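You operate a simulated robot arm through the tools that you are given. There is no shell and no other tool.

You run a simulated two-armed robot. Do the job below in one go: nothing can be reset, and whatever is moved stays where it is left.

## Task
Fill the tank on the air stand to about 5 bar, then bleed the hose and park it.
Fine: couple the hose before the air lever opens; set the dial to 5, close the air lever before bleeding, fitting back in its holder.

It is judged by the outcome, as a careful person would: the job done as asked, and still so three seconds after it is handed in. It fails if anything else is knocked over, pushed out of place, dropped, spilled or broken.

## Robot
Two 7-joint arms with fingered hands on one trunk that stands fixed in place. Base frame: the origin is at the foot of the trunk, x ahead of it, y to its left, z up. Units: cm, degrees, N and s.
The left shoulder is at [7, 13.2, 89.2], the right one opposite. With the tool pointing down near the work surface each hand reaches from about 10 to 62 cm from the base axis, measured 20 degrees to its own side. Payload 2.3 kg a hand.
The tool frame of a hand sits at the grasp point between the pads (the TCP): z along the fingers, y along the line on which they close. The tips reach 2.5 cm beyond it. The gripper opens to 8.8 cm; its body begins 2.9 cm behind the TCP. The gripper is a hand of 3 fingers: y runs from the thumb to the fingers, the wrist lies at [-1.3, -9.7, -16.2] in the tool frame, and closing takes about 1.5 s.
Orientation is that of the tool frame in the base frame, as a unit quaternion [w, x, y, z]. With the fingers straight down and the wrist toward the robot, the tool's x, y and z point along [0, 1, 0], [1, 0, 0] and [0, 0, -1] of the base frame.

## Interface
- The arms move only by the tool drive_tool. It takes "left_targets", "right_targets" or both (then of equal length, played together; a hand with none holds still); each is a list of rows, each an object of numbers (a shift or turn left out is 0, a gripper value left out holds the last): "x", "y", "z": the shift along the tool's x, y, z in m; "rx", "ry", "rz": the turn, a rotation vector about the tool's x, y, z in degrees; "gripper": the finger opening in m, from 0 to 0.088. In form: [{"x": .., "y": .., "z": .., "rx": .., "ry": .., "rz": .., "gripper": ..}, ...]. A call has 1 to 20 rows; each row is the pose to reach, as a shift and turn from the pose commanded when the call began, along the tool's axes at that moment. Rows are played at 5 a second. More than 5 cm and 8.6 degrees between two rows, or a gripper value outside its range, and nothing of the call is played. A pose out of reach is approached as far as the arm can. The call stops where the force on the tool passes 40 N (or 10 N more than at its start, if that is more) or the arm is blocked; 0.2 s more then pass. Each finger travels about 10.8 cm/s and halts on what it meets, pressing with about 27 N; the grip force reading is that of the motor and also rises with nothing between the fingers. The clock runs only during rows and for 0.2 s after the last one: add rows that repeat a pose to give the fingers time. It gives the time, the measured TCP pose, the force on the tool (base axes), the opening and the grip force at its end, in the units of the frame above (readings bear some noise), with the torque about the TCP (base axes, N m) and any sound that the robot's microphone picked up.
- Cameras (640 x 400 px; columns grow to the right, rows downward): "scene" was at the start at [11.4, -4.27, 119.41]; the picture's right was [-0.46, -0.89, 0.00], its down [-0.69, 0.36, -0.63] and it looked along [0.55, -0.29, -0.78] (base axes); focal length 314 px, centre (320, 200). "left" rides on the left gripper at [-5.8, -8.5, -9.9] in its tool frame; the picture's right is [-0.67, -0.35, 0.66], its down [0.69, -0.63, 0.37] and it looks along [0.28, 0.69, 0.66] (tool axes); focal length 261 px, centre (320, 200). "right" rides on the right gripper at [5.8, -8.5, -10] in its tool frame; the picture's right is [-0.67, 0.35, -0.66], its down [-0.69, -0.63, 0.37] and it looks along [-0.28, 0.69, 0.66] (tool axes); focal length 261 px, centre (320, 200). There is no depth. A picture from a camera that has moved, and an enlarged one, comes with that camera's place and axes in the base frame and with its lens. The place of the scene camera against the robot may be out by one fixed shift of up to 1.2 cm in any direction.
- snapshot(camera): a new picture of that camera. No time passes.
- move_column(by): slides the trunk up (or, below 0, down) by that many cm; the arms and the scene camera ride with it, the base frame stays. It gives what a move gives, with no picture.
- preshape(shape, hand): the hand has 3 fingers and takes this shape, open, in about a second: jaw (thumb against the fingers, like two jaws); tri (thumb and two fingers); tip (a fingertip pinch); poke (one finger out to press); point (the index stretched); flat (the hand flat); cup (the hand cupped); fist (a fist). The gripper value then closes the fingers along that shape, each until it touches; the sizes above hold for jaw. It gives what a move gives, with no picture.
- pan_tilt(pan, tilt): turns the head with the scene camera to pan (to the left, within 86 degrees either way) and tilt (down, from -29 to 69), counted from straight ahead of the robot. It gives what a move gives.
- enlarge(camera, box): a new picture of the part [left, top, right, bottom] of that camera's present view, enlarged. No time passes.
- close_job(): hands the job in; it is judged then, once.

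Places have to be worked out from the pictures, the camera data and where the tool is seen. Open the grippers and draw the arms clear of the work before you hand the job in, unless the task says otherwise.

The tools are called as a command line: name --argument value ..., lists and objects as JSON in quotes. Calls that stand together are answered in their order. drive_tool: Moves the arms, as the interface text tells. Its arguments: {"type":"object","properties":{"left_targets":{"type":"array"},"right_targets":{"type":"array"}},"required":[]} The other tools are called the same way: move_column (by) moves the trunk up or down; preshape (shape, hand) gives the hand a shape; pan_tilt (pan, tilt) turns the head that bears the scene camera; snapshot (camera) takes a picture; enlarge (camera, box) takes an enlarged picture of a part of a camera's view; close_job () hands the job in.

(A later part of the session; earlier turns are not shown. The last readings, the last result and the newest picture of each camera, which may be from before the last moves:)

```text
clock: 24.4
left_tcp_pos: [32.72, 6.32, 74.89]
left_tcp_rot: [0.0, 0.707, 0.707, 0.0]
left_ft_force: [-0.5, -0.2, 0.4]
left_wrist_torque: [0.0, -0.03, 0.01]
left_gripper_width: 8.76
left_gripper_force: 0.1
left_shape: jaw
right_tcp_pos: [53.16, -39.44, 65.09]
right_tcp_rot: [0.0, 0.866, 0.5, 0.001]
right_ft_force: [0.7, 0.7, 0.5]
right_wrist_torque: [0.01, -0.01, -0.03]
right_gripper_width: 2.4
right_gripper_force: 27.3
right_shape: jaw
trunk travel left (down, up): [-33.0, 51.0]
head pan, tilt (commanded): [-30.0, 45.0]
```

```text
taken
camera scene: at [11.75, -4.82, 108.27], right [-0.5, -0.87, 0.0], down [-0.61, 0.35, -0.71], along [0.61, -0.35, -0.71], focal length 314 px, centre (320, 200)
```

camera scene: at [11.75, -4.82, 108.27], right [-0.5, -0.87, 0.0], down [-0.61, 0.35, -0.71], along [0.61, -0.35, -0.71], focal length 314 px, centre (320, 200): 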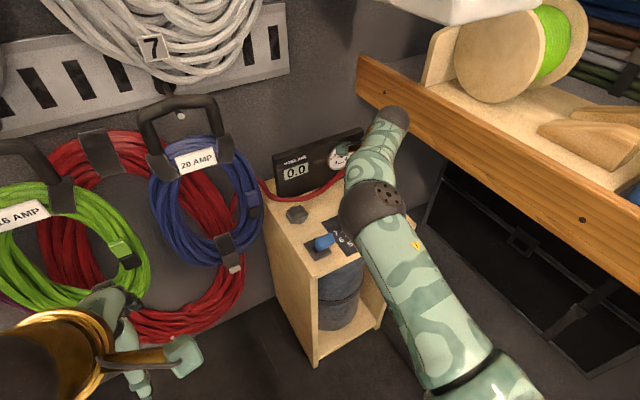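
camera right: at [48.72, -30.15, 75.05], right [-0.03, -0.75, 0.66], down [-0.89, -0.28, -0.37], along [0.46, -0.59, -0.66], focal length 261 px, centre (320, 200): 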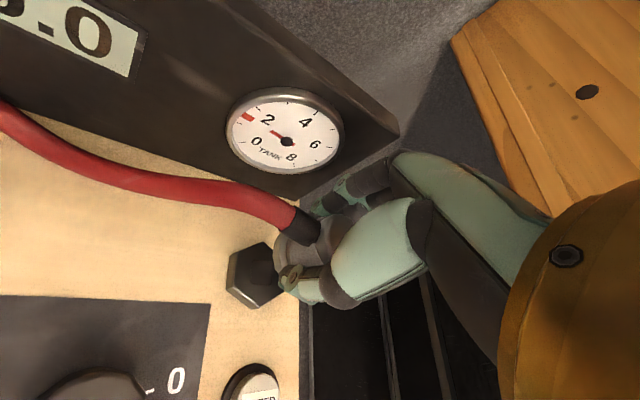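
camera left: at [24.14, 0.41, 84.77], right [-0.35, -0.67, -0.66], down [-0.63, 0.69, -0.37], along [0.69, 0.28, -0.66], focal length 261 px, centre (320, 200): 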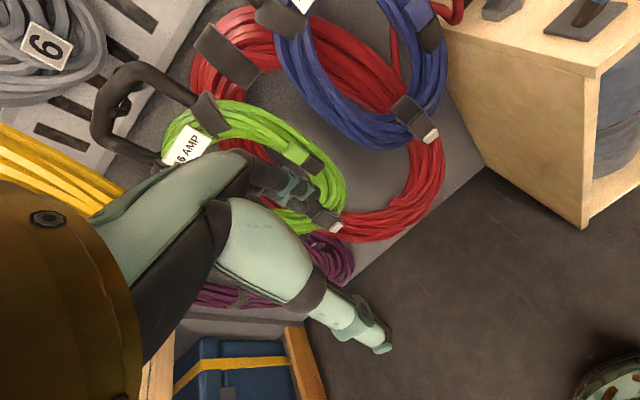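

Reached without trouble and the hose followed. I'll zoom in to align the fitting with the black hex.

enlarge --camera "right" --box '[200, 200, 360, 340]'

enlarge --camera "scene" --box '[260, 100, 430, 260]'

```text
2.86 times, centred on (280, 270) of right
camera zoom: at [48.72, -30.15, 75.05], right [-0.03, -0.75, 0.66], down [-0.89, -0.28, -0.37], along [0.46, -0.59, -0.66], focal length 745 px, centre (434, 0)
```

zoom: 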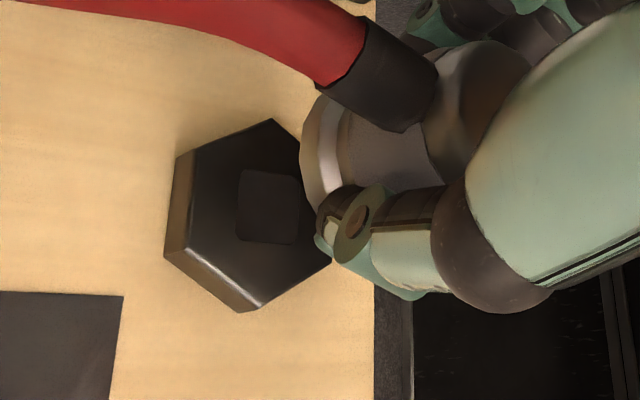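

```text
2.50 times, centred on (345, 180) of scene
camera zoom: at [11.75, -4.82, 108.27], right [-0.5, -0.87, 0.0], down [-0.61, 0.35, -0.71], along [0.61, -0.35, -0.71], focal length 785 px, centre (258, 250)
```

zoom: 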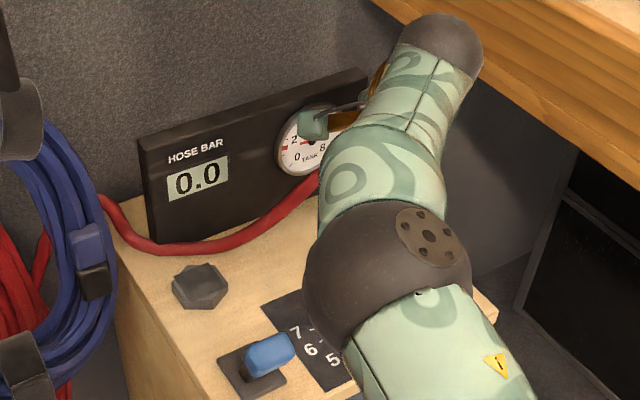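

The black hex's top centre works out at ≈[52.8,-39.75] from several views, about 0.5 cm from the present TCP. I'll make that small correction and lower 2.5 cm for another check.

drive_tool --right_targets '[{"x": -0.0045, "y": -0.0016}, {"x": -0.0045, "y": -0.0016, "z": 0.01}, {"x": -0.0045, "y": -0.0016, "z": 0.02}, {"x": -0.0045, "y": -0.0016, "z": 0.025}, {"x": -0.0045, "y": -0.0016, "z": 0.025}]'

enlarge --camera "right" --box '[200, 200, 360, 340]'

snapshot --camera "right"

```text
clock: 25.6
left_tcp_pos: [32.64, 6.32, 74.91]
left_tcp_rot: [0.0, 0.707, 0.707, 0.0]
left_ft_force: [-0.8, 0.3, 0.6]
left_wrist_torque: [-0.04, 0.04, 0.02]
left_gripper_width: 8.75
left_gripper_force: 0.0
left_shape: jaw
right_tcp_pos: [52.68, -39.56, 62.42]
right_tcp_rot: [0.0, 0.866, 0.501, 0.0]
right_ft_force: [0.5, -0.3, -0.9]
right_wrist_torque: [0.0, 0.03, -0.03]
right_gripper_width: 2.41
right_gripper_force: 26.4
right_shape: jaw
trunk travel left (down, up): [-33.0, 51.0]
head pan, tilt (commanded): [-30.0, 45.0]
```

```text
2.86 times, centred on (280, 270) of right
camera zoom: at [48.2, -30.39, 72.44], right [-0.03, -0.75, 0.66], down [-0.89, -0.28, -0.37], along [0.46, -0.59, -0.66], focal length 745 px, centre (434, 0)
```

zoom: 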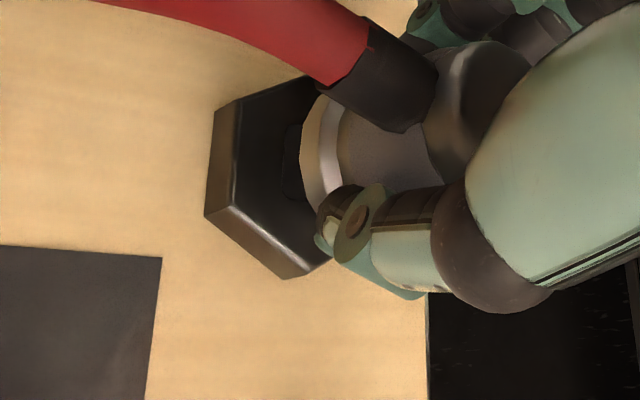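

```text
taken
camera right: at [48.2, -30.39, 72.44], right [-0.03, -0.75, 0.66], down [-0.89, -0.28, -0.37], along [0.46, -0.59, -0.66], focal length 261 px, centre (320, 200)
```

right: 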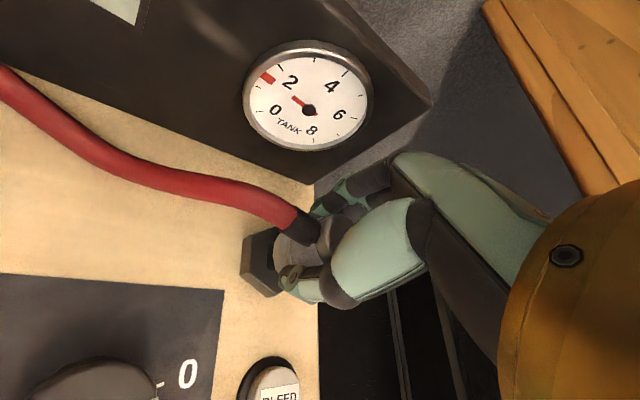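

The closer view puts the hex centre about 0.3–0.4 cm further right and back. I'll nudge there and descend gently, watching for either a snap or a rim contact.

drive_tool --right_targets '[{"x": -0.001, "y": 0.004}, {"x": -0.001, "y": 0.004, "z": 0.005}, {"x": -0.001, "y": 0.004, "z": 0.009}, {"x": -0.001, "y": 0.004, "z": 0.013}, {"x": -0.001, "y": 0.004, "z": 0.013}]'

enlarge --camera "right" --box '[200, 180, 360, 320]'

```text
clock: 26.8
left_tcp_pos: [32.76, 6.3, 74.78]
left_tcp_rot: [0.0, 0.707, 0.707, 0.001]
left_ft_force: [1.3, -1.1, -0.4]
left_wrist_torque: [0.03, -0.02, -0.01]
left_gripper_width: 8.78
left_gripper_force: 0.0
left_shape: jaw
right_tcp_pos: [52.93, -39.86, 61.21]
right_tcp_rot: [0.0, 0.866, 0.5, 0.0]
right_ft_force: [0.6, -0.3, -0.8]
right_wrist_torque: [-0.02, 0.04, 0.02]
right_gripper_width: 2.44
right_gripper_force: 27.2
right_shape: jaw
trunk travel left (down, up): [-33.0, 51.0]
head pan, tilt (commanded): [-30.0, 45.0]
```

```text
2.86 times, centred on (280, 250) of right
camera zoom: at [48.57, -30.69, 71.12], right [-0.03, -0.75, 0.66], down [-0.89, -0.28, -0.37], along [0.46, -0.59, -0.66], focal length 745 px, centre (434, 57)
```

zoom: 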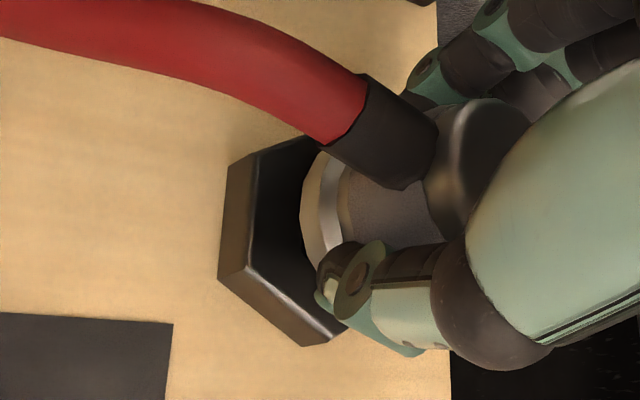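

Still no contact at z≈61.2 and the ring looks well centred over the hex. I'll press down gently another 1.5 cm.

drive_tool --right_targets '[{"z": 0.003}, {"z": 0.006}, {"z": 0.009}, {"z": 0.012}, {"z": 0.014}, {"z": 0.014}]'

enlarge --camera "right" --box '[200, 180, 360, 320]'

```text
clock: 28.2
left_tcp_pos: [32.53, 6.4, 74.82]
left_tcp_rot: [0.001, 0.707, 0.707, 0.0]
left_ft_force: [-1.4, -0.3, -0.3]
left_wrist_torque: [0.0, 0.0, 0.02]
left_gripper_width: 8.75
left_gripper_force: 0.1
left_shape: jaw
right_tcp_pos: [52.94, -39.88, 60.04]
right_tcp_rot: [0.001, 0.866, 0.5, 0.0]
right_ft_force: [-0.1, -0.1, 6.4]
right_wrist_torque: [-0.12, -0.09, 0.01]
right_gripper_width: 2.49
right_gripper_force: 27.4
right_shape: jaw
trunk travel left (down, up): [-33.0, 51.0]
head pan, tilt (commanded): [-30.0, 45.0]
```

```text
2.86 times, centred on (280, 250) of right
camera zoom: at [48.53, -30.66, 69.92], right [-0.03, -0.75, 0.66], down [-0.89, -0.28, -0.37], along [0.46, -0.59, -0.66], focal length 745 px, centre (434, 57)
```

zoom: 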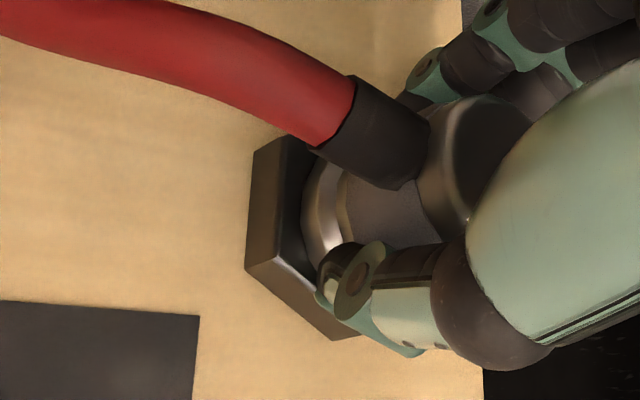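

There's 6 N upward contact at TCP z≈60.0, the same height as when it was seated in the holder, but no snap yet. I'll press a little harder in small steps.

drive_tool --right_targets '[{"z": 0.002}, {"z": 0.004}, {"z": 0.006}, {"z": 0.008}, {"z": 0.008}]'

enlarge --camera "right" --box '[200, 180, 360, 320]'

```text
clock: 29.4
left_tcp_pos: [32.28, 6.57, 74.94]
left_tcp_rot: [0.004, 0.707, 0.707, 0.001]
left_ft_force: [-0.2, -0.7, 0.8]
left_wrist_torque: [-0.01, -0.02, -0.03]
left_gripper_width: 8.76
left_gripper_force: 0.1
left_shape: jaw
right_tcp_pos: [52.7, -39.67, 59.88]
right_tcp_rot: [0.005, 0.865, 0.501, 0.003]
right_ft_force: [6.3, -3.9, 33.9]
right_wrist_torque: [-0.27, -0.44, 0.0]
right_gripper_width: 2.68
right_gripper_force: 27.1
right_shape: jaw
trunk travel left (down, up): [-33.0, 51.0]
head pan, tilt (commanded): [-30.0, 45.0]
```

```text
2.86 times, centred on (280, 250) of right
camera zoom: at [48.21, -30.4, 69.67], right [-0.04, -0.75, 0.66], down [-0.88, -0.28, -0.37], along [0.47, -0.6, -0.65], focal length 745 px, centre (434, 57)
```

zoom: 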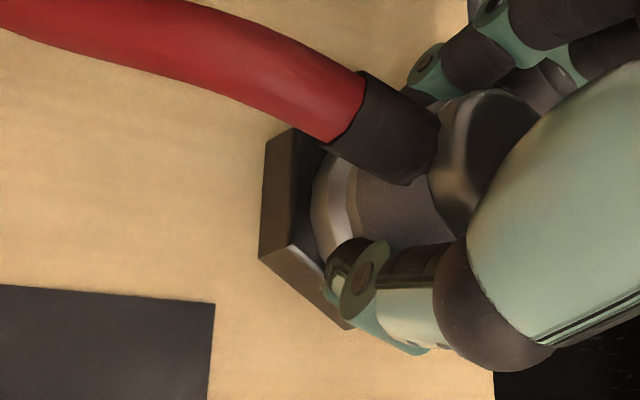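

34 N with no snap means it's blocked. The socket hole looks square and lined up with the stand, and I had turned the fitting 18° on the way over. I'll lift about 2.5 cm and turn the hand back 18° so the fitting has its original orientation.

drive_tool --right_targets '[{"z": -0.008}, {"z": -0.016}, {"z": -0.024}, {"z": -0.032}, {"z": -0.032, "rz": -6}, {"z": -0.032, "rz": -12}, {"z": -0.032, "rz": -18}, {"z": -0.032, "rz": -18}]'

snapshot --camera "right"

enlarge --camera "right" --box '[200, 200, 360, 340]'

```text
clock: 31.2
left_tcp_pos: [32.66, 6.32, 74.85]
left_tcp_rot: [0.0, 0.707, 0.707, 0.0]
left_ft_force: [0.6, 0.6, -0.3]
left_wrist_torque: [-0.01, -0.01, -0.04]
left_gripper_width: 8.77
left_gripper_force: 0.2
left_shape: jaw
right_tcp_pos: [52.97, -40.0, 62.25]
right_tcp_rot: [0.0, 0.777, 0.63, 0.0]
right_ft_force: [-0.4, -0.1, -0.2]
right_wrist_torque: [0.0, 0.0, 0.02]
right_gripper_width: 2.53
right_gripper_force: 26.7
right_shape: jaw
trunk travel left (down, up): [-33.0, 51.0]
head pan, tilt (commanded): [-30.0, 45.0]
```

```text
taken
camera right: at [45.93, -32.58, 72.18], right [0.2, -0.73, 0.66], down [-0.76, -0.54, -0.37], along [0.62, -0.42, -0.66], focal length 261 px, centre (320, 200)
```

right: 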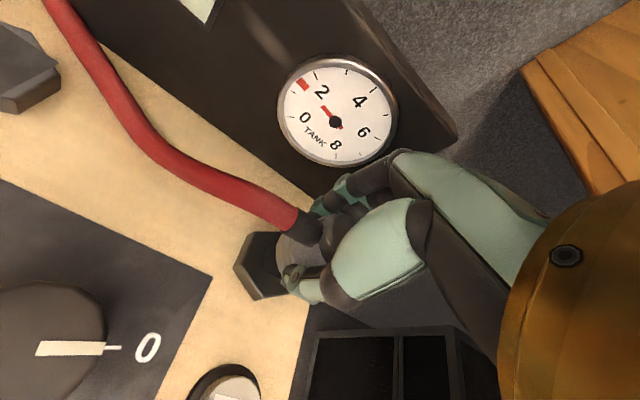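

```text
2.86 times, centred on (280, 270) of right
camera zoom: at [45.93, -32.58, 72.18], right [0.2, -0.73, 0.66], down [-0.76, -0.54, -0.37], along [0.62, -0.42, -0.66], focal length 745 px, centre (434, 0)
```

zoom: 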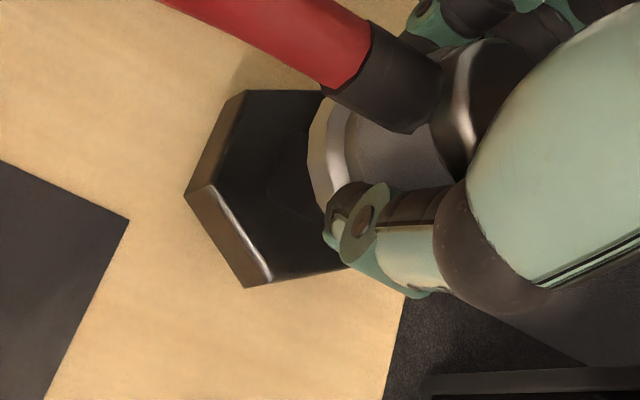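

The turn worked: the hand is now at -12° yaw and fitting a hexagon to the visible corners puts the centre within 0.1 cm of the TCP. I'll descend again gently.

drive_tool --right_targets '[{"z": 0.006}, {"z": 0.012}, {"z": 0.017}, {"z": 0.021}, {"z": 0.024}, {"z": 0.026}, {"z": 0.026}]'

enlarge --camera "right" --box '[200, 180, 360, 320]'

```text
clock: 32.8
left_tcp_pos: [32.56, 6.51, 74.86]
left_tcp_rot: [0.002, 0.707, 0.707, 0.0]
left_ft_force: [0.5, 0.2, 0.2]
left_wrist_torque: [0.02, 0.0, 0.02]
left_gripper_width: 8.75
left_gripper_force: 0.2
left_shape: jaw
right_tcp_pos: [52.84, -39.91, 59.84]
right_tcp_rot: [0.003, 0.777, 0.629, 0.001]
right_ft_force: [4.2, -2.2, 15.7]
right_wrist_torque: [-0.21, -0.4, -0.01]
right_gripper_width: 2.59
right_gripper_force: 27.3
right_shape: jaw
trunk travel left (down, up): [-33.0, 51.0]
head pan, tilt (commanded): [-30.0, 45.0]
```

```text
2.86 times, centred on (280, 250) of right
camera zoom: at [45.78, -32.45, 69.83], right [0.2, -0.73, 0.66], down [-0.76, -0.54, -0.37], along [0.62, -0.42, -0.66], focal length 745 px, centre (434, 57)
```

zoom: 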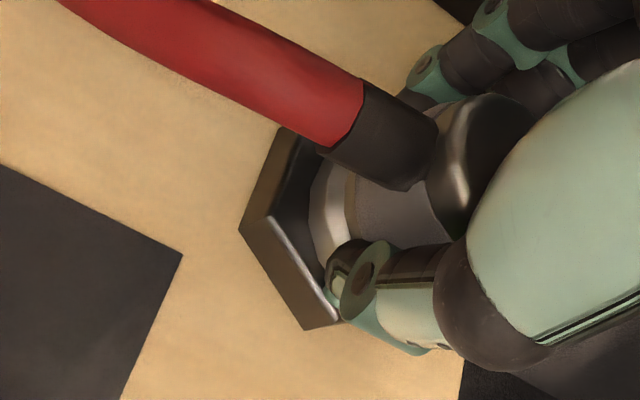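

The fitting's ring now sits inside the hex recess, centred within about 0.2 cm, with 16 N upward. I'll press further to seat it.

drive_tool --right_targets '[{"z": 0.002}, {"z": 0.004}, {"z": 0.006}, {"z": 0.008}, {"z": 0.008}]'

enlarge --camera "right" --box '[200, 180, 360, 320]'

enlarge --camera "scene" --box '[260, 100, 430, 260]'

```text
clock: 33.8
left_tcp_pos: [32.24, 6.64, 74.97]
left_tcp_rot: [0.005, 0.708, 0.706, 0.001]
left_ft_force: [-0.4, 0.6, -0.5]
left_wrist_torque: [0.04, 0.0, -0.01]
left_gripper_width: 8.78
left_gripper_force: 0.2
left_shape: jaw
right_tcp_pos: [52.97, -39.77, 59.85]
right_tcp_rot: [0.009, 0.777, 0.629, 0.005]
right_ft_force: [0.3, 0.8, 26.6]
right_wrist_torque: [-0.04, -0.12, -0.02]
right_gripper_width: 2.63
right_gripper_force: 27.0
right_shape: jaw
trunk travel left (down, up): [-33.0, 51.0]
head pan, tilt (commanded): [-30.0, 45.0]
stopped in row 5 (right hand): the force on the tool passed its limit at 40 N (the readings are from after the stop); the commanded pose is now the measured one
```

```text
2.86 times, centred on (280, 250) of right
camera zoom: at [45.67, -32.3, 69.59], right [0.19, -0.72, 0.66], down [-0.75, -0.54, -0.38], along [0.63, -0.43, -0.65], focal length 745 px, centre (434, 57)
```

zoom: 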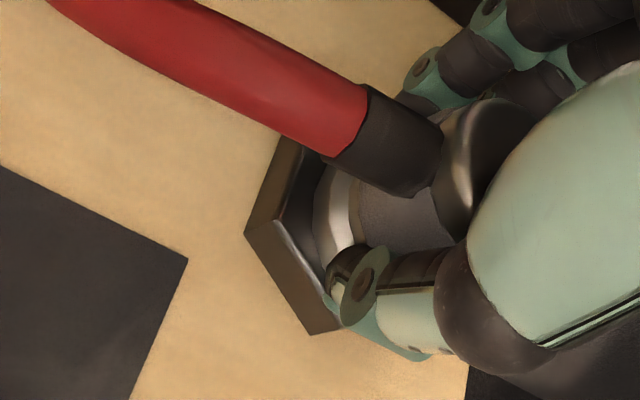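

```text
2.50 times, centred on (345, 180) of scene
camera zoom: at [11.08, -4.35, 108.36], right [-0.5, -0.87, 0.0], down [-0.61, 0.35, -0.71], along [0.62, -0.36, -0.7], focal length 785 px, centre (258, 250)
```

zoom: 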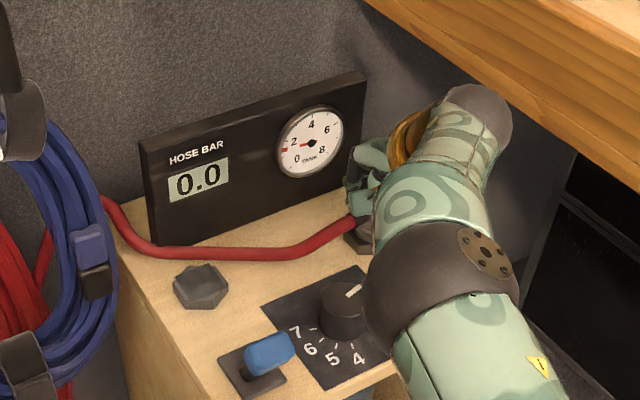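

No snap even at 40 N, so I'll hold off on more force. I'll study the empty grey holder and the coupler in more detail to understand how they mate.

enlarge --camera "scene" --box '[285, 185, 345, 235]'

enlarge --camera "left" --box '[440, 0, 640, 70]'

enlarge --camera "right" --box '[250, 215, 330, 285]'

enlarge --camera "scene" --box '[375, 150, 435, 210]'

```text
8.00 times, centred on (315, 210) of scene
camera zoom: at [11.08, -4.35, 108.36], right [-0.5, -0.87, 0.0], down [-0.61, 0.35, -0.71], along [0.62, -0.36, -0.7], focal length 2512 px, centre (360, 120)
```

zoom: 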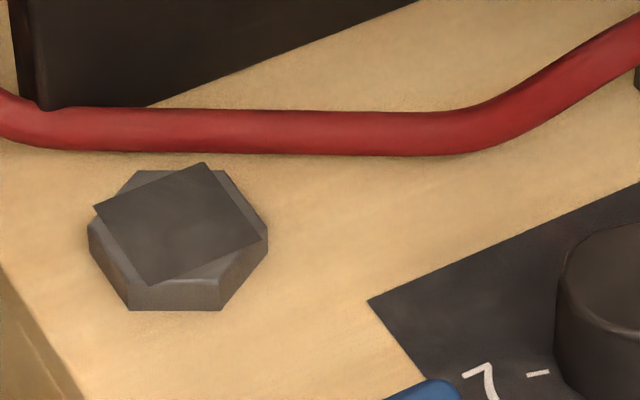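

```text
3.20 times, centred on (540, 35) of left
camera zoom: at [23.62, 0.76, 84.92], right [-0.34, -0.67, -0.65], down [-0.63, 0.68, -0.37], along [0.7, 0.28, -0.66], focal length 834 px, centre (-384, 728)
```

zoom: 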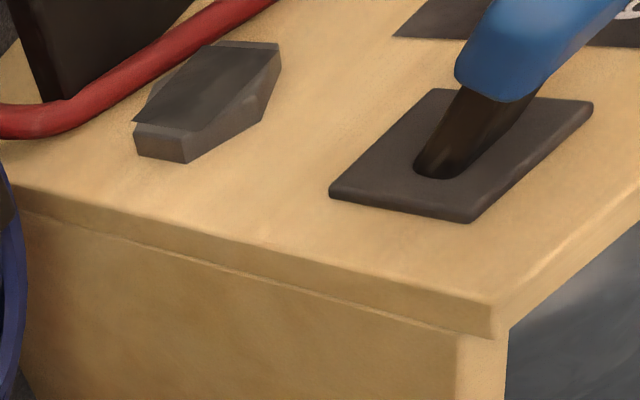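

```text
5.71 times, centred on (290, 250) of right
camera zoom: at [45.67, -32.3, 69.59], right [0.19, -0.72, 0.66], down [-0.75, -0.54, -0.38], along [0.63, -0.43, -0.65], focal length 1489 px, centre (491, -86)
```

zoom: 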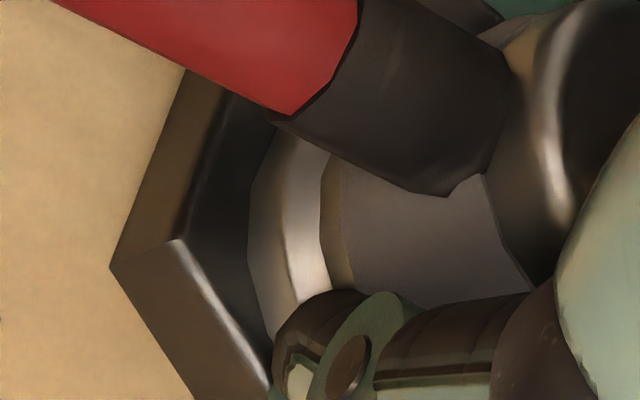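

```text
6.67 times, centred on (405, 180) of scene
camera zoom: at [11.08, -4.35, 108.36], right [-0.5, -0.87, 0.0], down [-0.61, 0.35, -0.71], along [0.62, -0.36, -0.7], focal length 2094 px, centre (-247, 333)
```

zoom: 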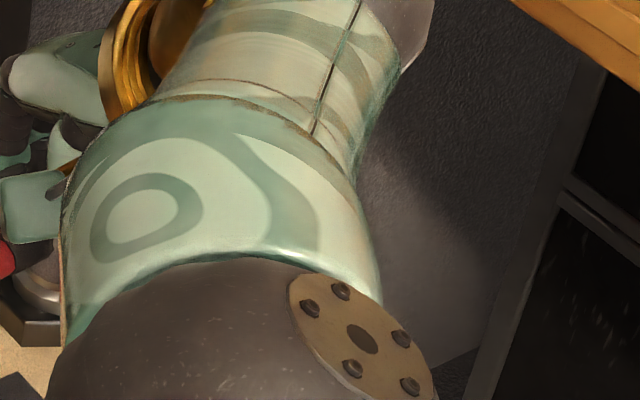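

The grey holder shows a flat square pad on top, while the black hex looks like a rimmed cup. I need an unobstructed look at the coupler, so I'll lift the fitting and shift about 8 cm to the left at a safe height.

drive_tool --right_targets '[{"z": -0.01}, {"z": -0.025}, {"z": -0.04}, {"z": -0.055}, {"x": 0.02, "z": -0.055}, {"x": 0.04, "z": -0.055}, {"x": 0.06, "z": -0.055}, {"x": 0.08, "z": -0.055}, {"x": 0.08, "z": -0.055}]'

snapshot --camera "right"

enlarge --camera "scene" --box '[340, 160, 420, 230]'

```text
clock: 35.8
left_tcp_pos: [32.73, 6.3, 74.85]
left_tcp_rot: [-0.001, 0.707, 0.707, -0.001]
left_ft_force: [-0.9, -0.3, 0.2]
left_wrist_torque: [-0.03, -0.02, -0.01]
left_gripper_width: 8.73
left_gripper_force: 0.0
left_shape: jaw
right_tcp_pos: [54.78, -32.24, 64.45]
right_tcp_rot: [0.003, 0.777, 0.629, 0.002]
right_ft_force: [-0.4, -0.6, -1.1]
right_wrist_torque: [0.0, 0.03, 0.0]
right_gripper_width: 2.53
right_gripper_force: 27.1
right_shape: jaw
trunk travel left (down, up): [-33.0, 51.0]
head pan, tilt (commanded): [-30.0, 45.0]
```

```text
taken
camera right: at [47.54, -24.84, 74.46], right [0.2, -0.73, 0.66], down [-0.76, -0.54, -0.37], along [0.62, -0.42, -0.66], focal length 261 px, centre (320, 200)
```

right: 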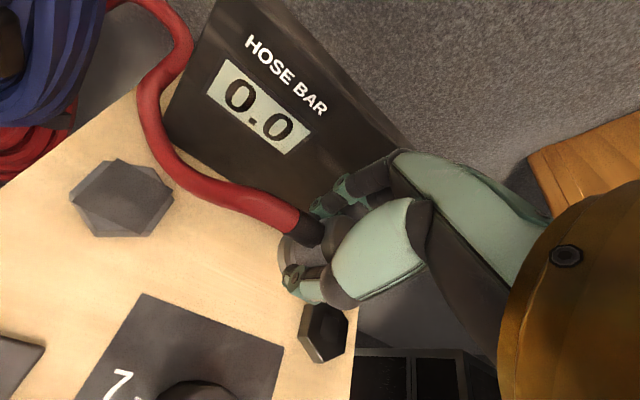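

```text
5.71 times, centred on (380, 195) of scene
camera zoom: at [11.75, -4.84, 108.27], right [-0.5, -0.87, 0.0], down [-0.61, 0.35, -0.71], along [0.61, -0.35, -0.71], focal length 1795 px, centre (-23, 229)
```

zoom: 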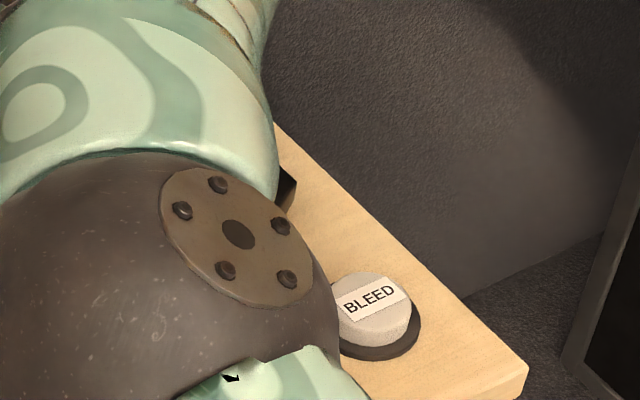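

Both hexes are in view now; I'll zoom on each.

enlarge --camera "right" --box '[280, 290, 370, 375]'

enlarge --camera "right" --box '[60, 145, 190, 250]'

enlarge --camera "right" --box '[255, 190, 355, 310]'

```text
4.71 times, centred on (325, 332) of right
camera zoom: at [47.54, -24.84, 74.46], right [0.2, -0.73, 0.66], down [-0.76, -0.54, -0.37], along [0.62, -0.42, -0.66], focal length 1227 px, centre (296, -424)
```

zoom: 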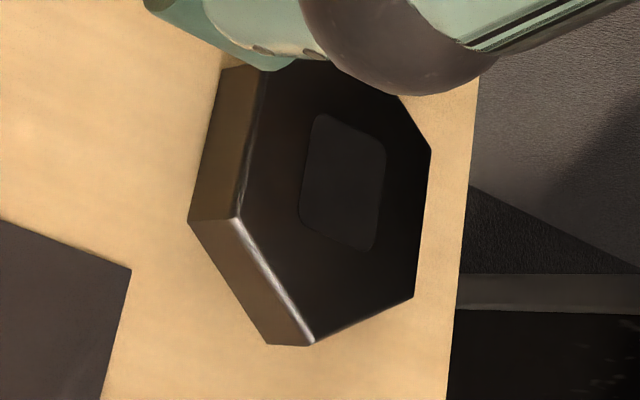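

```text
3.81 times, centred on (125, 198) of right
camera zoom: at [47.54, -24.84, 74.46], right [0.2, -0.73, 0.66], down [-0.76, -0.54, -0.37], along [0.62, -0.42, -0.66], focal length 993 px, centre (1063, 210)
```

zoom: 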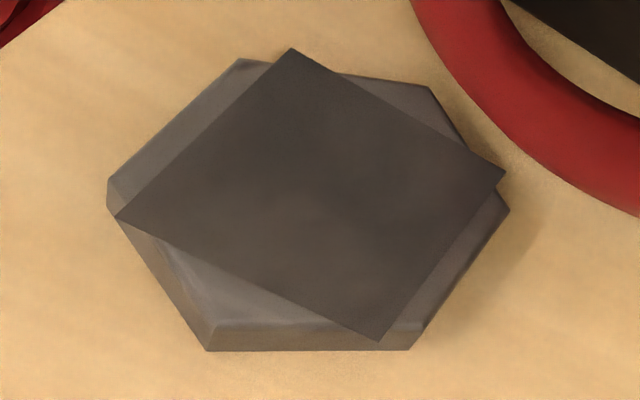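

```text
3.33 times, centred on (305, 250) of right
camera zoom: at [47.54, -24.84, 74.46], right [0.2, -0.73, 0.66], down [-0.76, -0.54, -0.37], along [0.62, -0.42, -0.66], focal length 869 px, centre (370, 33)
```

zoom: 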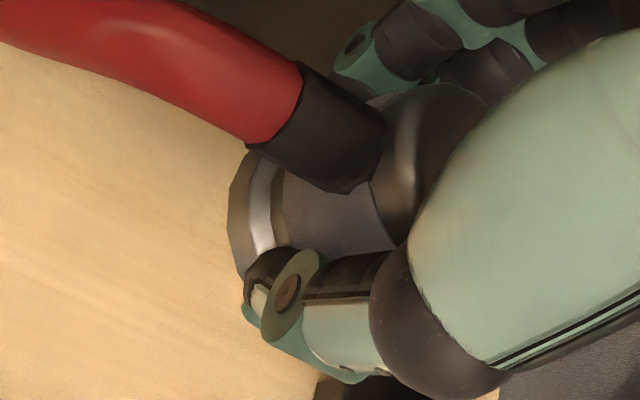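

Cross-checking: the grey seat's true place (the TCP at grasp) matches its image only if the hex tops are at z≈56.3. Using that height, the black hex centre becomes ≈[53.2,-40.35], about 0.5 cm off where I pressed. I'll move there at z≈62.5.

drive_tool --right_targets '[{"x": -0.02}, {"x": -0.04}, {"x": -0.06, "y": 0.001}, {"x": -0.0826, "y": 0.0014}, {"x": -0.0826, "y": 0.0014, "z": 0.01}, {"x": -0.0826, "y": 0.0014, "z": 0.02}, {"x": -0.0826, "y": 0.0014, "z": 0.02}]'

enlarge --camera "right" --box '[200, 200, 360, 340]'

enlarge --camera "scene" --box '[340, 150, 440, 240]'

```text
clock: 37.4
left_tcp_pos: [32.8, 6.34, 74.75]
left_tcp_rot: [0.0, 0.707, 0.707, 0.0]
left_ft_force: [1.1, 0.4, 0.0]
left_wrist_torque: [0.01, 0.0, 0.0]
left_gripper_width: 8.78
left_gripper_force: 0.1
left_shape: jaw
right_tcp_pos: [53.26, -40.28, 62.61]
right_tcp_rot: [0.003, 0.777, 0.629, 0.001]
right_ft_force: [-0.1, -0.2, -0.8]
right_wrist_torque: [0.0, 0.0, -0.02]
right_gripper_width: 2.52
right_gripper_force: 26.5
right_shape: jaw
trunk travel left (down, up): [-33.0, 51.0]
head pan, tilt (commanded): [-30.0, 45.0]
```

```text
2.86 times, centred on (280, 270) of right
camera zoom: at [46.03, -32.81, 72.5], right [0.2, -0.73, 0.66], down [-0.76, -0.54, -0.37], along [0.62, -0.42, -0.66], focal length 745 px, centre (434, 0)
```

zoom: 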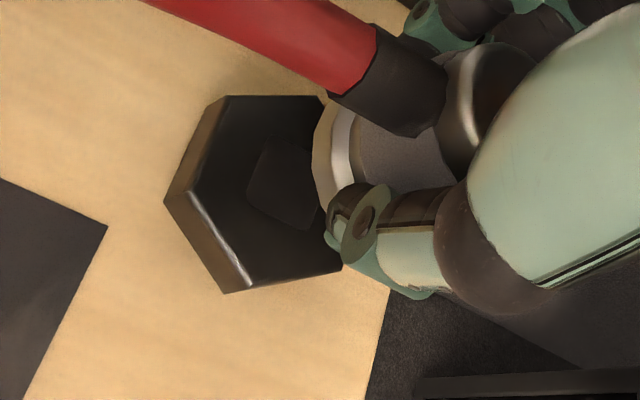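

```text
4.44 times, centred on (390, 195) of scene
camera zoom: at [11.75, -4.83, 108.27], right [-0.5, -0.87, 0.0], down [-0.61, 0.35, -0.71], along [0.61, -0.35, -0.71], focal length 1396 px, centre (9, 222)
```

zoom: 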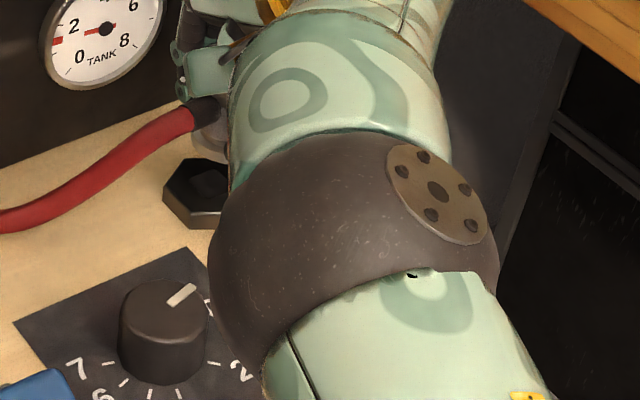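

The fitted hex centre is now ≈[53.19,-40.25], right under the TCP at [53.26,-40.28]. I'll descend slowly again.

drive_tool --right_targets '[{"z": 0.007}, {"z": 0.014}, {"z": 0.02}, {"z": 0.023}, {"z": 0.026}, {"z": 0.028}, {"z": 0.03}, {"z": 0.03}]'

enlarge --camera "right" --box '[200, 180, 360, 320]'

```text
clock: 39.2
left_tcp_pos: [32.48, 6.48, 74.91]
left_tcp_rot: [0.001, 0.707, 0.707, 0.0]
left_ft_force: [0.1, 0.1, 1.0]
left_wrist_torque: [-0.02, 0.0, 0.03]
left_gripper_width: 8.73
left_gripper_force: 0.0
left_shape: jaw
right_tcp_pos: [53.15, -40.13, 59.97]
right_tcp_rot: [0.005, 0.777, 0.629, 0.002]
right_ft_force: [2.8, -0.7, 15.6]
right_wrist_torque: [-0.13, -0.39, 0.0]
right_gripper_width: 2.57
right_gripper_force: 26.6
right_shape: jaw
trunk travel left (down, up): [-33.0, 51.0]
head pan, tilt (commanded): [-30.0, 45.0]
```

```text
2.86 times, centred on (280, 250) of right
camera zoom: at [46.0, -32.73, 69.78], right [0.2, -0.72, 0.66], down [-0.75, -0.54, -0.37], along [0.63, -0.43, -0.65], focal length 745 px, centre (434, 57)
```

zoom: 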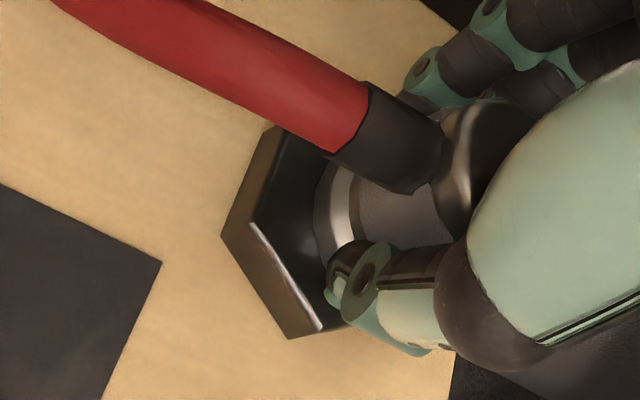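

It's resting flat on the hex top at the seated height with no snap, so my lateral calibration is uncertain. Since the grey holder's seat pose is known exactly, I'll take the fitting back there to see what a correct seat looks and sounds like.

drive_tool --right_targets '[{"z": -0.01}, {"z": -0.025}, {"z": -0.04}, {"z": -0.05}, {"x": 0.025, "y": -0.002, "z": -0.05}, {"x": 0.05, "y": -0.005, "z": -0.05}, {"x": 0.075, "y": -0.0075, "z": -0.05}, {"x": 0.1, "y": -0.01, "z": -0.05}, {"x": 0.125, "y": -0.0125, "z": -0.05}, {"x": 0.15, "y": -0.015, "z": -0.05}, {"x": 0.175, "y": -0.0174, "z": -0.05}, {"x": 0.175, "y": -0.0174, "z": -0.05}]'

enlarge --camera "right" --box '[200, 200, 360, 340]'

```text
clock: 41.8
left_tcp_pos: [32.64, 6.31, 74.82]
left_tcp_rot: [0.001, 0.707, 0.707, -0.001]
left_ft_force: [0.4, -0.5, -0.6]
left_wrist_torque: [0.01, 0.04, -0.01]
left_gripper_width: 8.77
left_gripper_force: 0.0
left_shape: jaw
right_tcp_pos: [55.08, -22.82, 64.61]
right_tcp_rot: [0.002, 0.777, 0.629, 0.001]
right_ft_force: [0.6, 1.3, -1.4]
right_wrist_torque: [0.0, -0.01, 0.01]
right_gripper_width: 2.51
right_gripper_force: 27.0
right_shape: jaw
trunk travel left (down, up): [-33.0, 51.0]
head pan, tilt (commanded): [-30.0, 45.0]
```

```text
2.86 times, centred on (280, 270) of right
camera zoom: at [47.99, -15.28, 74.55], right [0.2, -0.73, 0.66], down [-0.76, -0.54, -0.37], along [0.62, -0.42, -0.66], focal length 745 px, centre (434, 0)
```

zoom: 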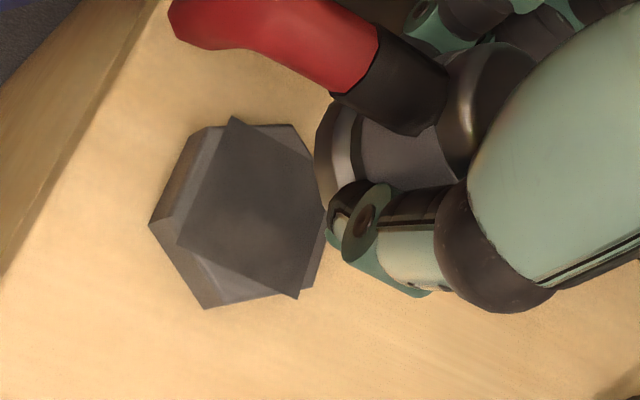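

This gives a reference view of the true seat. I'll go down to z≈62.6 here, the same height as the earlier black-hex view, for a direct image comparison.

drive_tool --right_targets '[{"z": 0.01}, {"z": 0.02}, {"z": 0.02}]'

enlarge --camera "right" --box '[200, 200, 360, 340]'

```text
clock: 42.6
left_tcp_pos: [32.71, 6.24, 74.93]
left_tcp_rot: [0.0, 0.707, 0.707, 0.0]
left_ft_force: [0.4, 0.7, -0.1]
left_wrist_torque: [0.01, -0.02, -0.01]
left_gripper_width: 8.78
left_gripper_force: 0.0
left_shape: jaw
right_tcp_pos: [55.1, -22.87, 62.48]
right_tcp_rot: [0.001, 0.777, 0.629, 0.002]
right_ft_force: [-0.3, 0.4, -0.2]
right_wrist_torque: [0.05, -0.01, 0.0]
right_gripper_width: 2.49
right_gripper_force: 26.5
right_shape: jaw
trunk travel left (down, up): [-33.0, 51.0]
head pan, tilt (commanded): [-30.0, 45.0]
```

```text
2.86 times, centred on (280, 270) of right
camera zoom: at [48.0, -15.42, 72.41], right [0.2, -0.73, 0.66], down [-0.76, -0.54, -0.37], along [0.62, -0.42, -0.66], focal length 745 px, centre (434, 0)
```

zoom: 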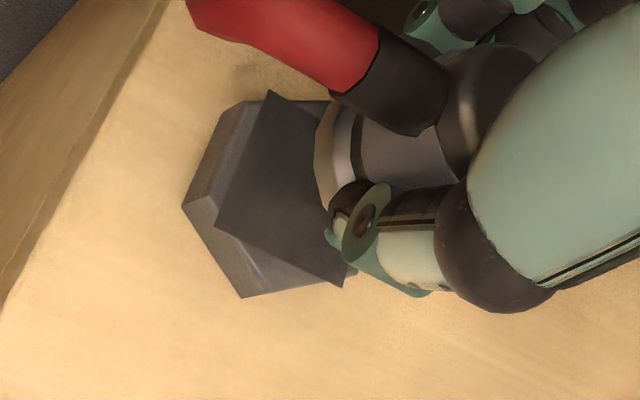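

Same-size hexes and same height: the black hex appeared about (-14,-5) px from this true-seat reference, which puts the coupler's seat at TCP ≈[53.2,-39.88]. Next I'll test seating in the grey holder to learn what a proper snap takes.

drive_tool --right_targets '[{"z": 0.006}, {"z": 0.012}, {"z": 0.017}, {"z": 0.02}, {"z": 0.023}, {"z": 0.025}, {"z": 0.025}]'

enlarge --camera "right" --box '[200, 180, 360, 320]'

```text
clock: 44.2
left_tcp_pos: [32.74, 6.38, 74.81]
left_tcp_rot: [0.0, 0.707, 0.708, 0.0]
left_ft_force: [-0.4, -0.2, -0.5]
left_wrist_torque: [-0.06, -0.01, -0.03]
left_gripper_width: 8.78
left_gripper_force: 0.0
left_shape: jaw
right_tcp_pos: [55.23, -22.87, 60.1]
right_tcp_rot: [0.002, 0.777, 0.629, 0.002]
right_ft_force: [1.0, 0.0, 1.8]
right_wrist_torque: [-0.08, -0.09, -0.02]
right_gripper_width: 2.51
right_gripper_force: 26.8
right_shape: jaw
trunk travel left (down, up): [-33.0, 51.0]
head pan, tilt (commanded): [-30.0, 45.0]
```

```text
2.86 times, centred on (280, 250) of right
camera zoom: at [47.97, -15.38, 69.95], right [0.2, -0.73, 0.66], down [-0.76, -0.54, -0.37], along [0.62, -0.42, -0.66], focal length 745 px, centre (434, 57)
```

zoom: 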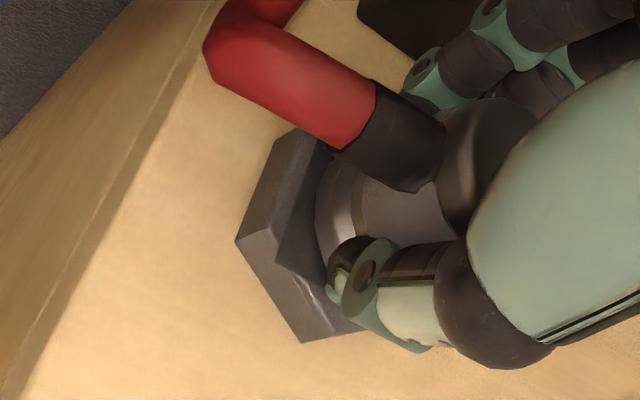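

Contact starts at z≈60.1, exactly as at the coupler. I'll press slightly more to see whether it snaps here.

drive_tool --right_targets '[{"z": 0.002}, {"z": 0.004}, {"z": 0.006}, {"z": 0.006}]'

enlarge --camera "right" --box '[200, 180, 360, 320]'

```text
clock: 45.2
left_tcp_pos: [32.44, 6.48, 75.06]
left_tcp_rot: [0.002, 0.707, 0.707, 0.002]
left_ft_force: [-0.1, 0.5, 0.1]
left_wrist_torque: [0.0, -0.02, -0.01]
left_gripper_width: 8.76
left_gripper_force: 0.0
left_shape: jaw
right_tcp_pos: [54.89, -22.82, 59.85]
right_tcp_rot: [0.006, 0.777, 0.63, 0.004]
right_ft_force: [3.7, -0.3, 22.8]
right_wrist_torque: [-0.1, -0.42, 0.02]
right_gripper_width: 2.54
right_gripper_force: 26.8
right_shape: jaw
trunk travel left (down, up): [-33.0, 51.0]
head pan, tilt (commanded): [-30.0, 45.0]
```

```text
2.86 times, centred on (280, 250) of right
camera zoom: at [47.74, -15.27, 69.71], right [0.19, -0.72, 0.66], down [-0.75, -0.54, -0.37], along [0.63, -0.43, -0.65], focal length 745 px, centre (434, 57)
```

zoom: 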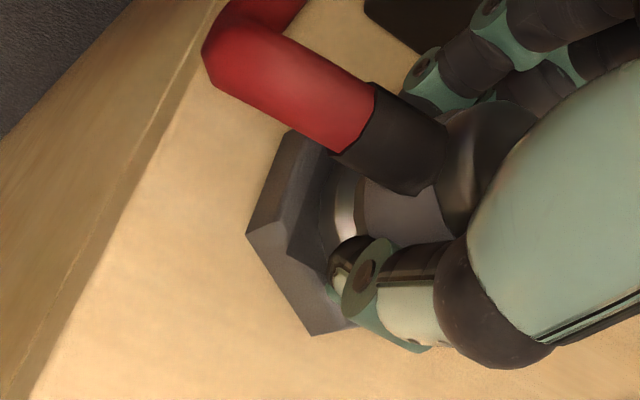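

Pressing in the grey holder gives the same flat contact and no sound, even at the original seat pose. I'll check whether it latched silently by lifting 1.5 cm and listening.

drive_tool --right_targets '[{"z": -0.004}, {"z": -0.008}, {"z": -0.013}, {"z": -0.02}, {"z": -0.02}]'

enlarge --camera "right" --box '[230, 200, 350, 300]'

```text
clock: 46.4
left_tcp_pos: [32.58, 6.3, 74.82]
left_tcp_rot: [0.0, 0.707, 0.707, 0.001]
left_ft_force: [0.3, 0.6, -0.6]
left_wrist_torque: [0.03, -0.04, 0.01]
left_gripper_width: 8.73
left_gripper_force: 0.0
left_shape: jaw
right_tcp_pos: [55.03, -22.69, 61.22]
right_tcp_rot: [0.001, 0.777, 0.63, 0.002]
right_ft_force: [-0.3, -0.3, -0.1]
right_wrist_torque: [0.03, 0.01, 0.02]
right_gripper_width: 2.5
right_gripper_force: 26.5
right_shape: jaw
trunk travel left (down, up): [-33.0, 51.0]
head pan, tilt (commanded): [-30.0, 45.0]
```

```text
4.00 times, centred on (290, 250) of right
camera zoom: at [47.93, -15.38, 71.32], right [0.2, -0.73, 0.66], down [-0.76, -0.54, -0.37], along [0.62, -0.42, -0.66], focal length 1043 px, centre (440, 0)
```

zoom: 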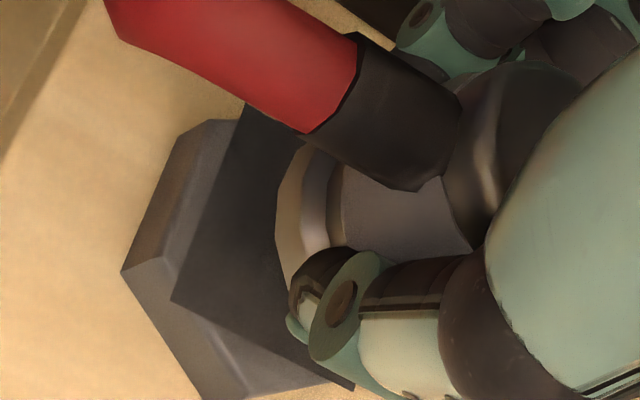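

No latch from that press. Readings show the whole body leans back about 0.3 cm in x under load, so the fitting slides off-centre while I press. I'll repeat at the grey holder with a +0.35 cm compensation and more force.

drive_tool --right_targets '[{"x": 0.0007, "y": 0.0034}, {"x": 0.0007, "y": 0.0034, "z": 0.006}, {"x": 0.0007, "y": 0.0034, "z": 0.012}, {"x": 0.0007, "y": 0.0034, "z": 0.015}, {"x": 0.0007, "y": 0.0034, "z": 0.018}, {"x": 0.0007, "y": 0.0034, "z": 0.02}, {"x": 0.0007, "y": 0.0034, "z": 0.022}, {"x": 0.0007, "y": 0.0034, "z": 0.024}]'

enlarge --camera "right" --box '[230, 200, 350, 300]'

```text
clock: 48.2
left_tcp_pos: [32.21, 6.65, 74.98]
left_tcp_rot: [0.004, 0.707, 0.707, 0.001]
left_ft_force: [-1.2, 1.2, 0.1]
left_wrist_torque: [0.05, 0.01, 0.0]
left_gripper_width: 8.74
left_gripper_force: 0.0
left_shape: jaw
right_tcp_pos: [55.32, -22.68, 59.8]
right_tcp_rot: [0.008, 0.776, 0.63, 0.005]
right_ft_force: [5.5, -0.3, 35.9]
right_wrist_torque: [-0.13, -0.42, -0.02]
right_gripper_width: 2.52
right_gripper_force: 26.9
right_shape: jaw
trunk travel left (down, up): [-33.0, 51.0]
head pan, tilt (commanded): [-30.0, 45.0]
```

```text
4.00 times, centred on (290, 250) of right
camera zoom: at [48.01, -15.2, 69.59], right [0.19, -0.72, 0.66], down [-0.75, -0.54, -0.38], along [0.63, -0.43, -0.65], focal length 1043 px, centre (440, 0)
```

zoom: 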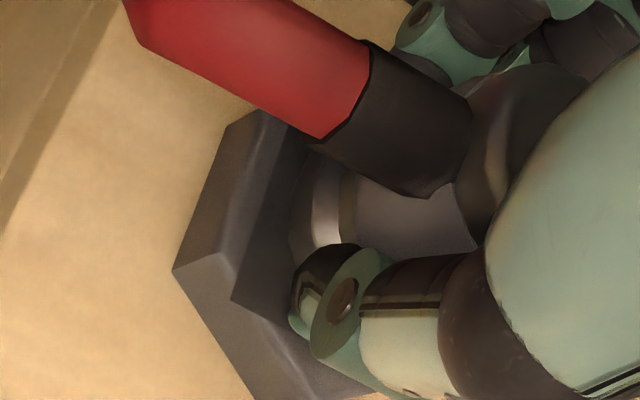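

36 N well aligned still gives no snap, so pushing alone isn't the mechanism, or the fitting is tilted in my grip (the contact torque suggests its rear edge is low). I'll relieve the load and open just to 3.8 cm, keeping it caged, so it settles flat on the holder and I can see how it sits.

drive_tool --right_targets '[{"z": -0.005}, {"z": -0.0095}, {"z": -0.0095}, {"z": -0.0095, "gripper": 0.03}, {"z": -0.0095, "gripper": 0.034}, {"z": -0.0095, "gripper": 0.038}, {"z": -0.0095, "gripper": 0.038}, {"z": -0.0095, "gripper": 0.038}]'

enlarge --camera "right" --box '[230, 180, 370, 300]'

```text
clock: 50.0
left_tcp_pos: [32.76, 6.31, 74.81]
left_tcp_rot: [-0.001, 0.707, 0.707, -0.001]
left_ft_force: [-0.8, 0.5, -1.1]
left_wrist_torque: [0.01, 0.06, 0.04]
left_gripper_width: 8.77
left_gripper_force: 0.0
left_shape: jaw
right_tcp_pos: [55.6, -22.83, 60.01]
right_tcp_rot: [0.001, 0.777, 0.63, 0.001]
right_ft_force: [-0.5, -0.8, 0.6]
right_wrist_torque: [0.0, 0.02, 0.01]
right_gripper_width: 3.73
right_gripper_force: 0.0
right_shape: jaw
trunk travel left (down, up): [-33.0, 51.0]
head pan, tilt (commanded): [-30.0, 45.0]
```

```text
3.33 times, centred on (300, 240) of right
camera zoom: at [48.39, -15.35, 69.96], right [0.2, -0.73, 0.66], down [-0.76, -0.54, -0.37], along [0.62, -0.42, -0.66], focal length 869 px, centre (387, 67)
```

zoom: 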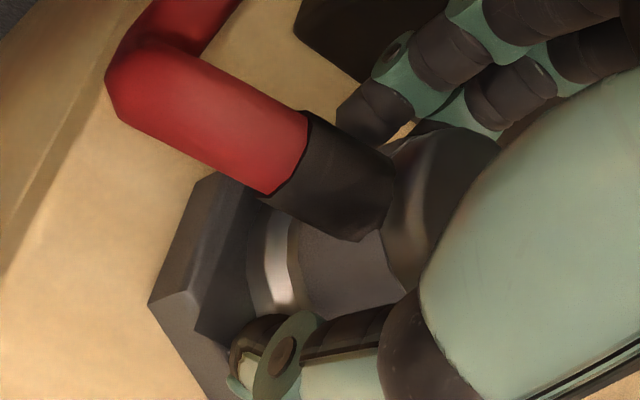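

It stands upright by itself. I'll centre the fingers, raise the hand clear, and look at how the fitting sits on the holder.

drive_tool --right_targets '[{"y": -0.004}, {"y": -0.004, "gripper": 0.05}, {"y": -0.004, "gripper": 0.05}, {"y": -0.004, "z": -0.02}, {"y": -0.004, "z": -0.045}, {"y": -0.004, "z": -0.07}, {"y": -0.004, "z": -0.07}]'

enlarge --camera "right" --box '[170, 170, 350, 330]'

enlarge --camera "scene" --box '[260, 100, 430, 260]'

```text
clock: 51.6
left_tcp_pos: [32.66, 6.38, 74.85]
left_tcp_rot: [0.0, 0.707, 0.708, 0.0]
left_ft_force: [0.2, 0.4, -0.1]
left_wrist_torque: [0.02, 0.0, 0.01]
left_gripper_width: 8.77
left_gripper_force: 0.1
left_shape: jaw
right_tcp_pos: [54.99, -22.72, 67.01]
right_tcp_rot: [0.002, 0.778, 0.629, 0.002]
right_ft_force: [0.3, 1.2, 0.3]
right_wrist_torque: [0.01, 0.02, 0.01]
right_gripper_width: 4.95
right_gripper_force: 0.0
right_shape: jaw
trunk travel left (down, up): [-33.0, 51.0]
head pan, tilt (commanded): [-30.0, 45.0]
```

```text
2.50 times, centred on (260, 250) of right
camera zoom: at [47.85, -15.34, 76.91], right [0.2, -0.73, 0.66], down [-0.76, -0.54, -0.37], along [0.62, -0.42, -0.66], focal length 652 px, centre (470, 75)
```

zoom: 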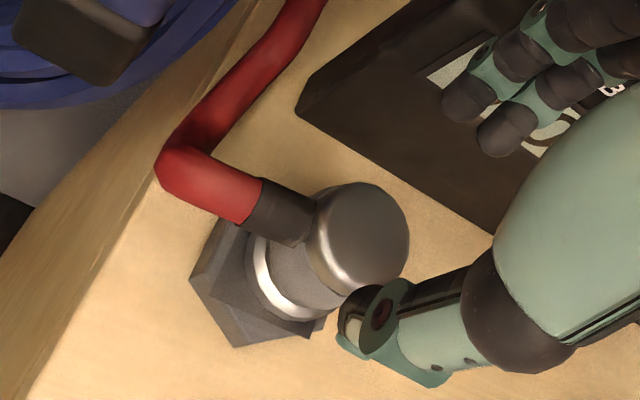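

```text
2.50 times, centred on (345, 180) of scene
camera zoom: at [11.74, -4.81, 108.27], right [-0.5, -0.87, 0.0], down [-0.61, 0.35, -0.71], along [0.61, -0.35, -0.71], focal length 785 px, centre (258, 250)
```

zoom: 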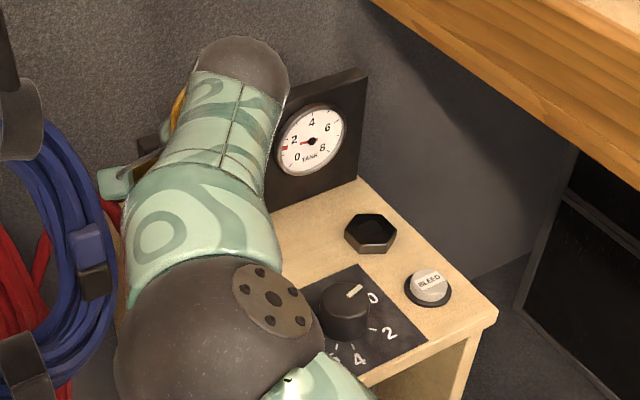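

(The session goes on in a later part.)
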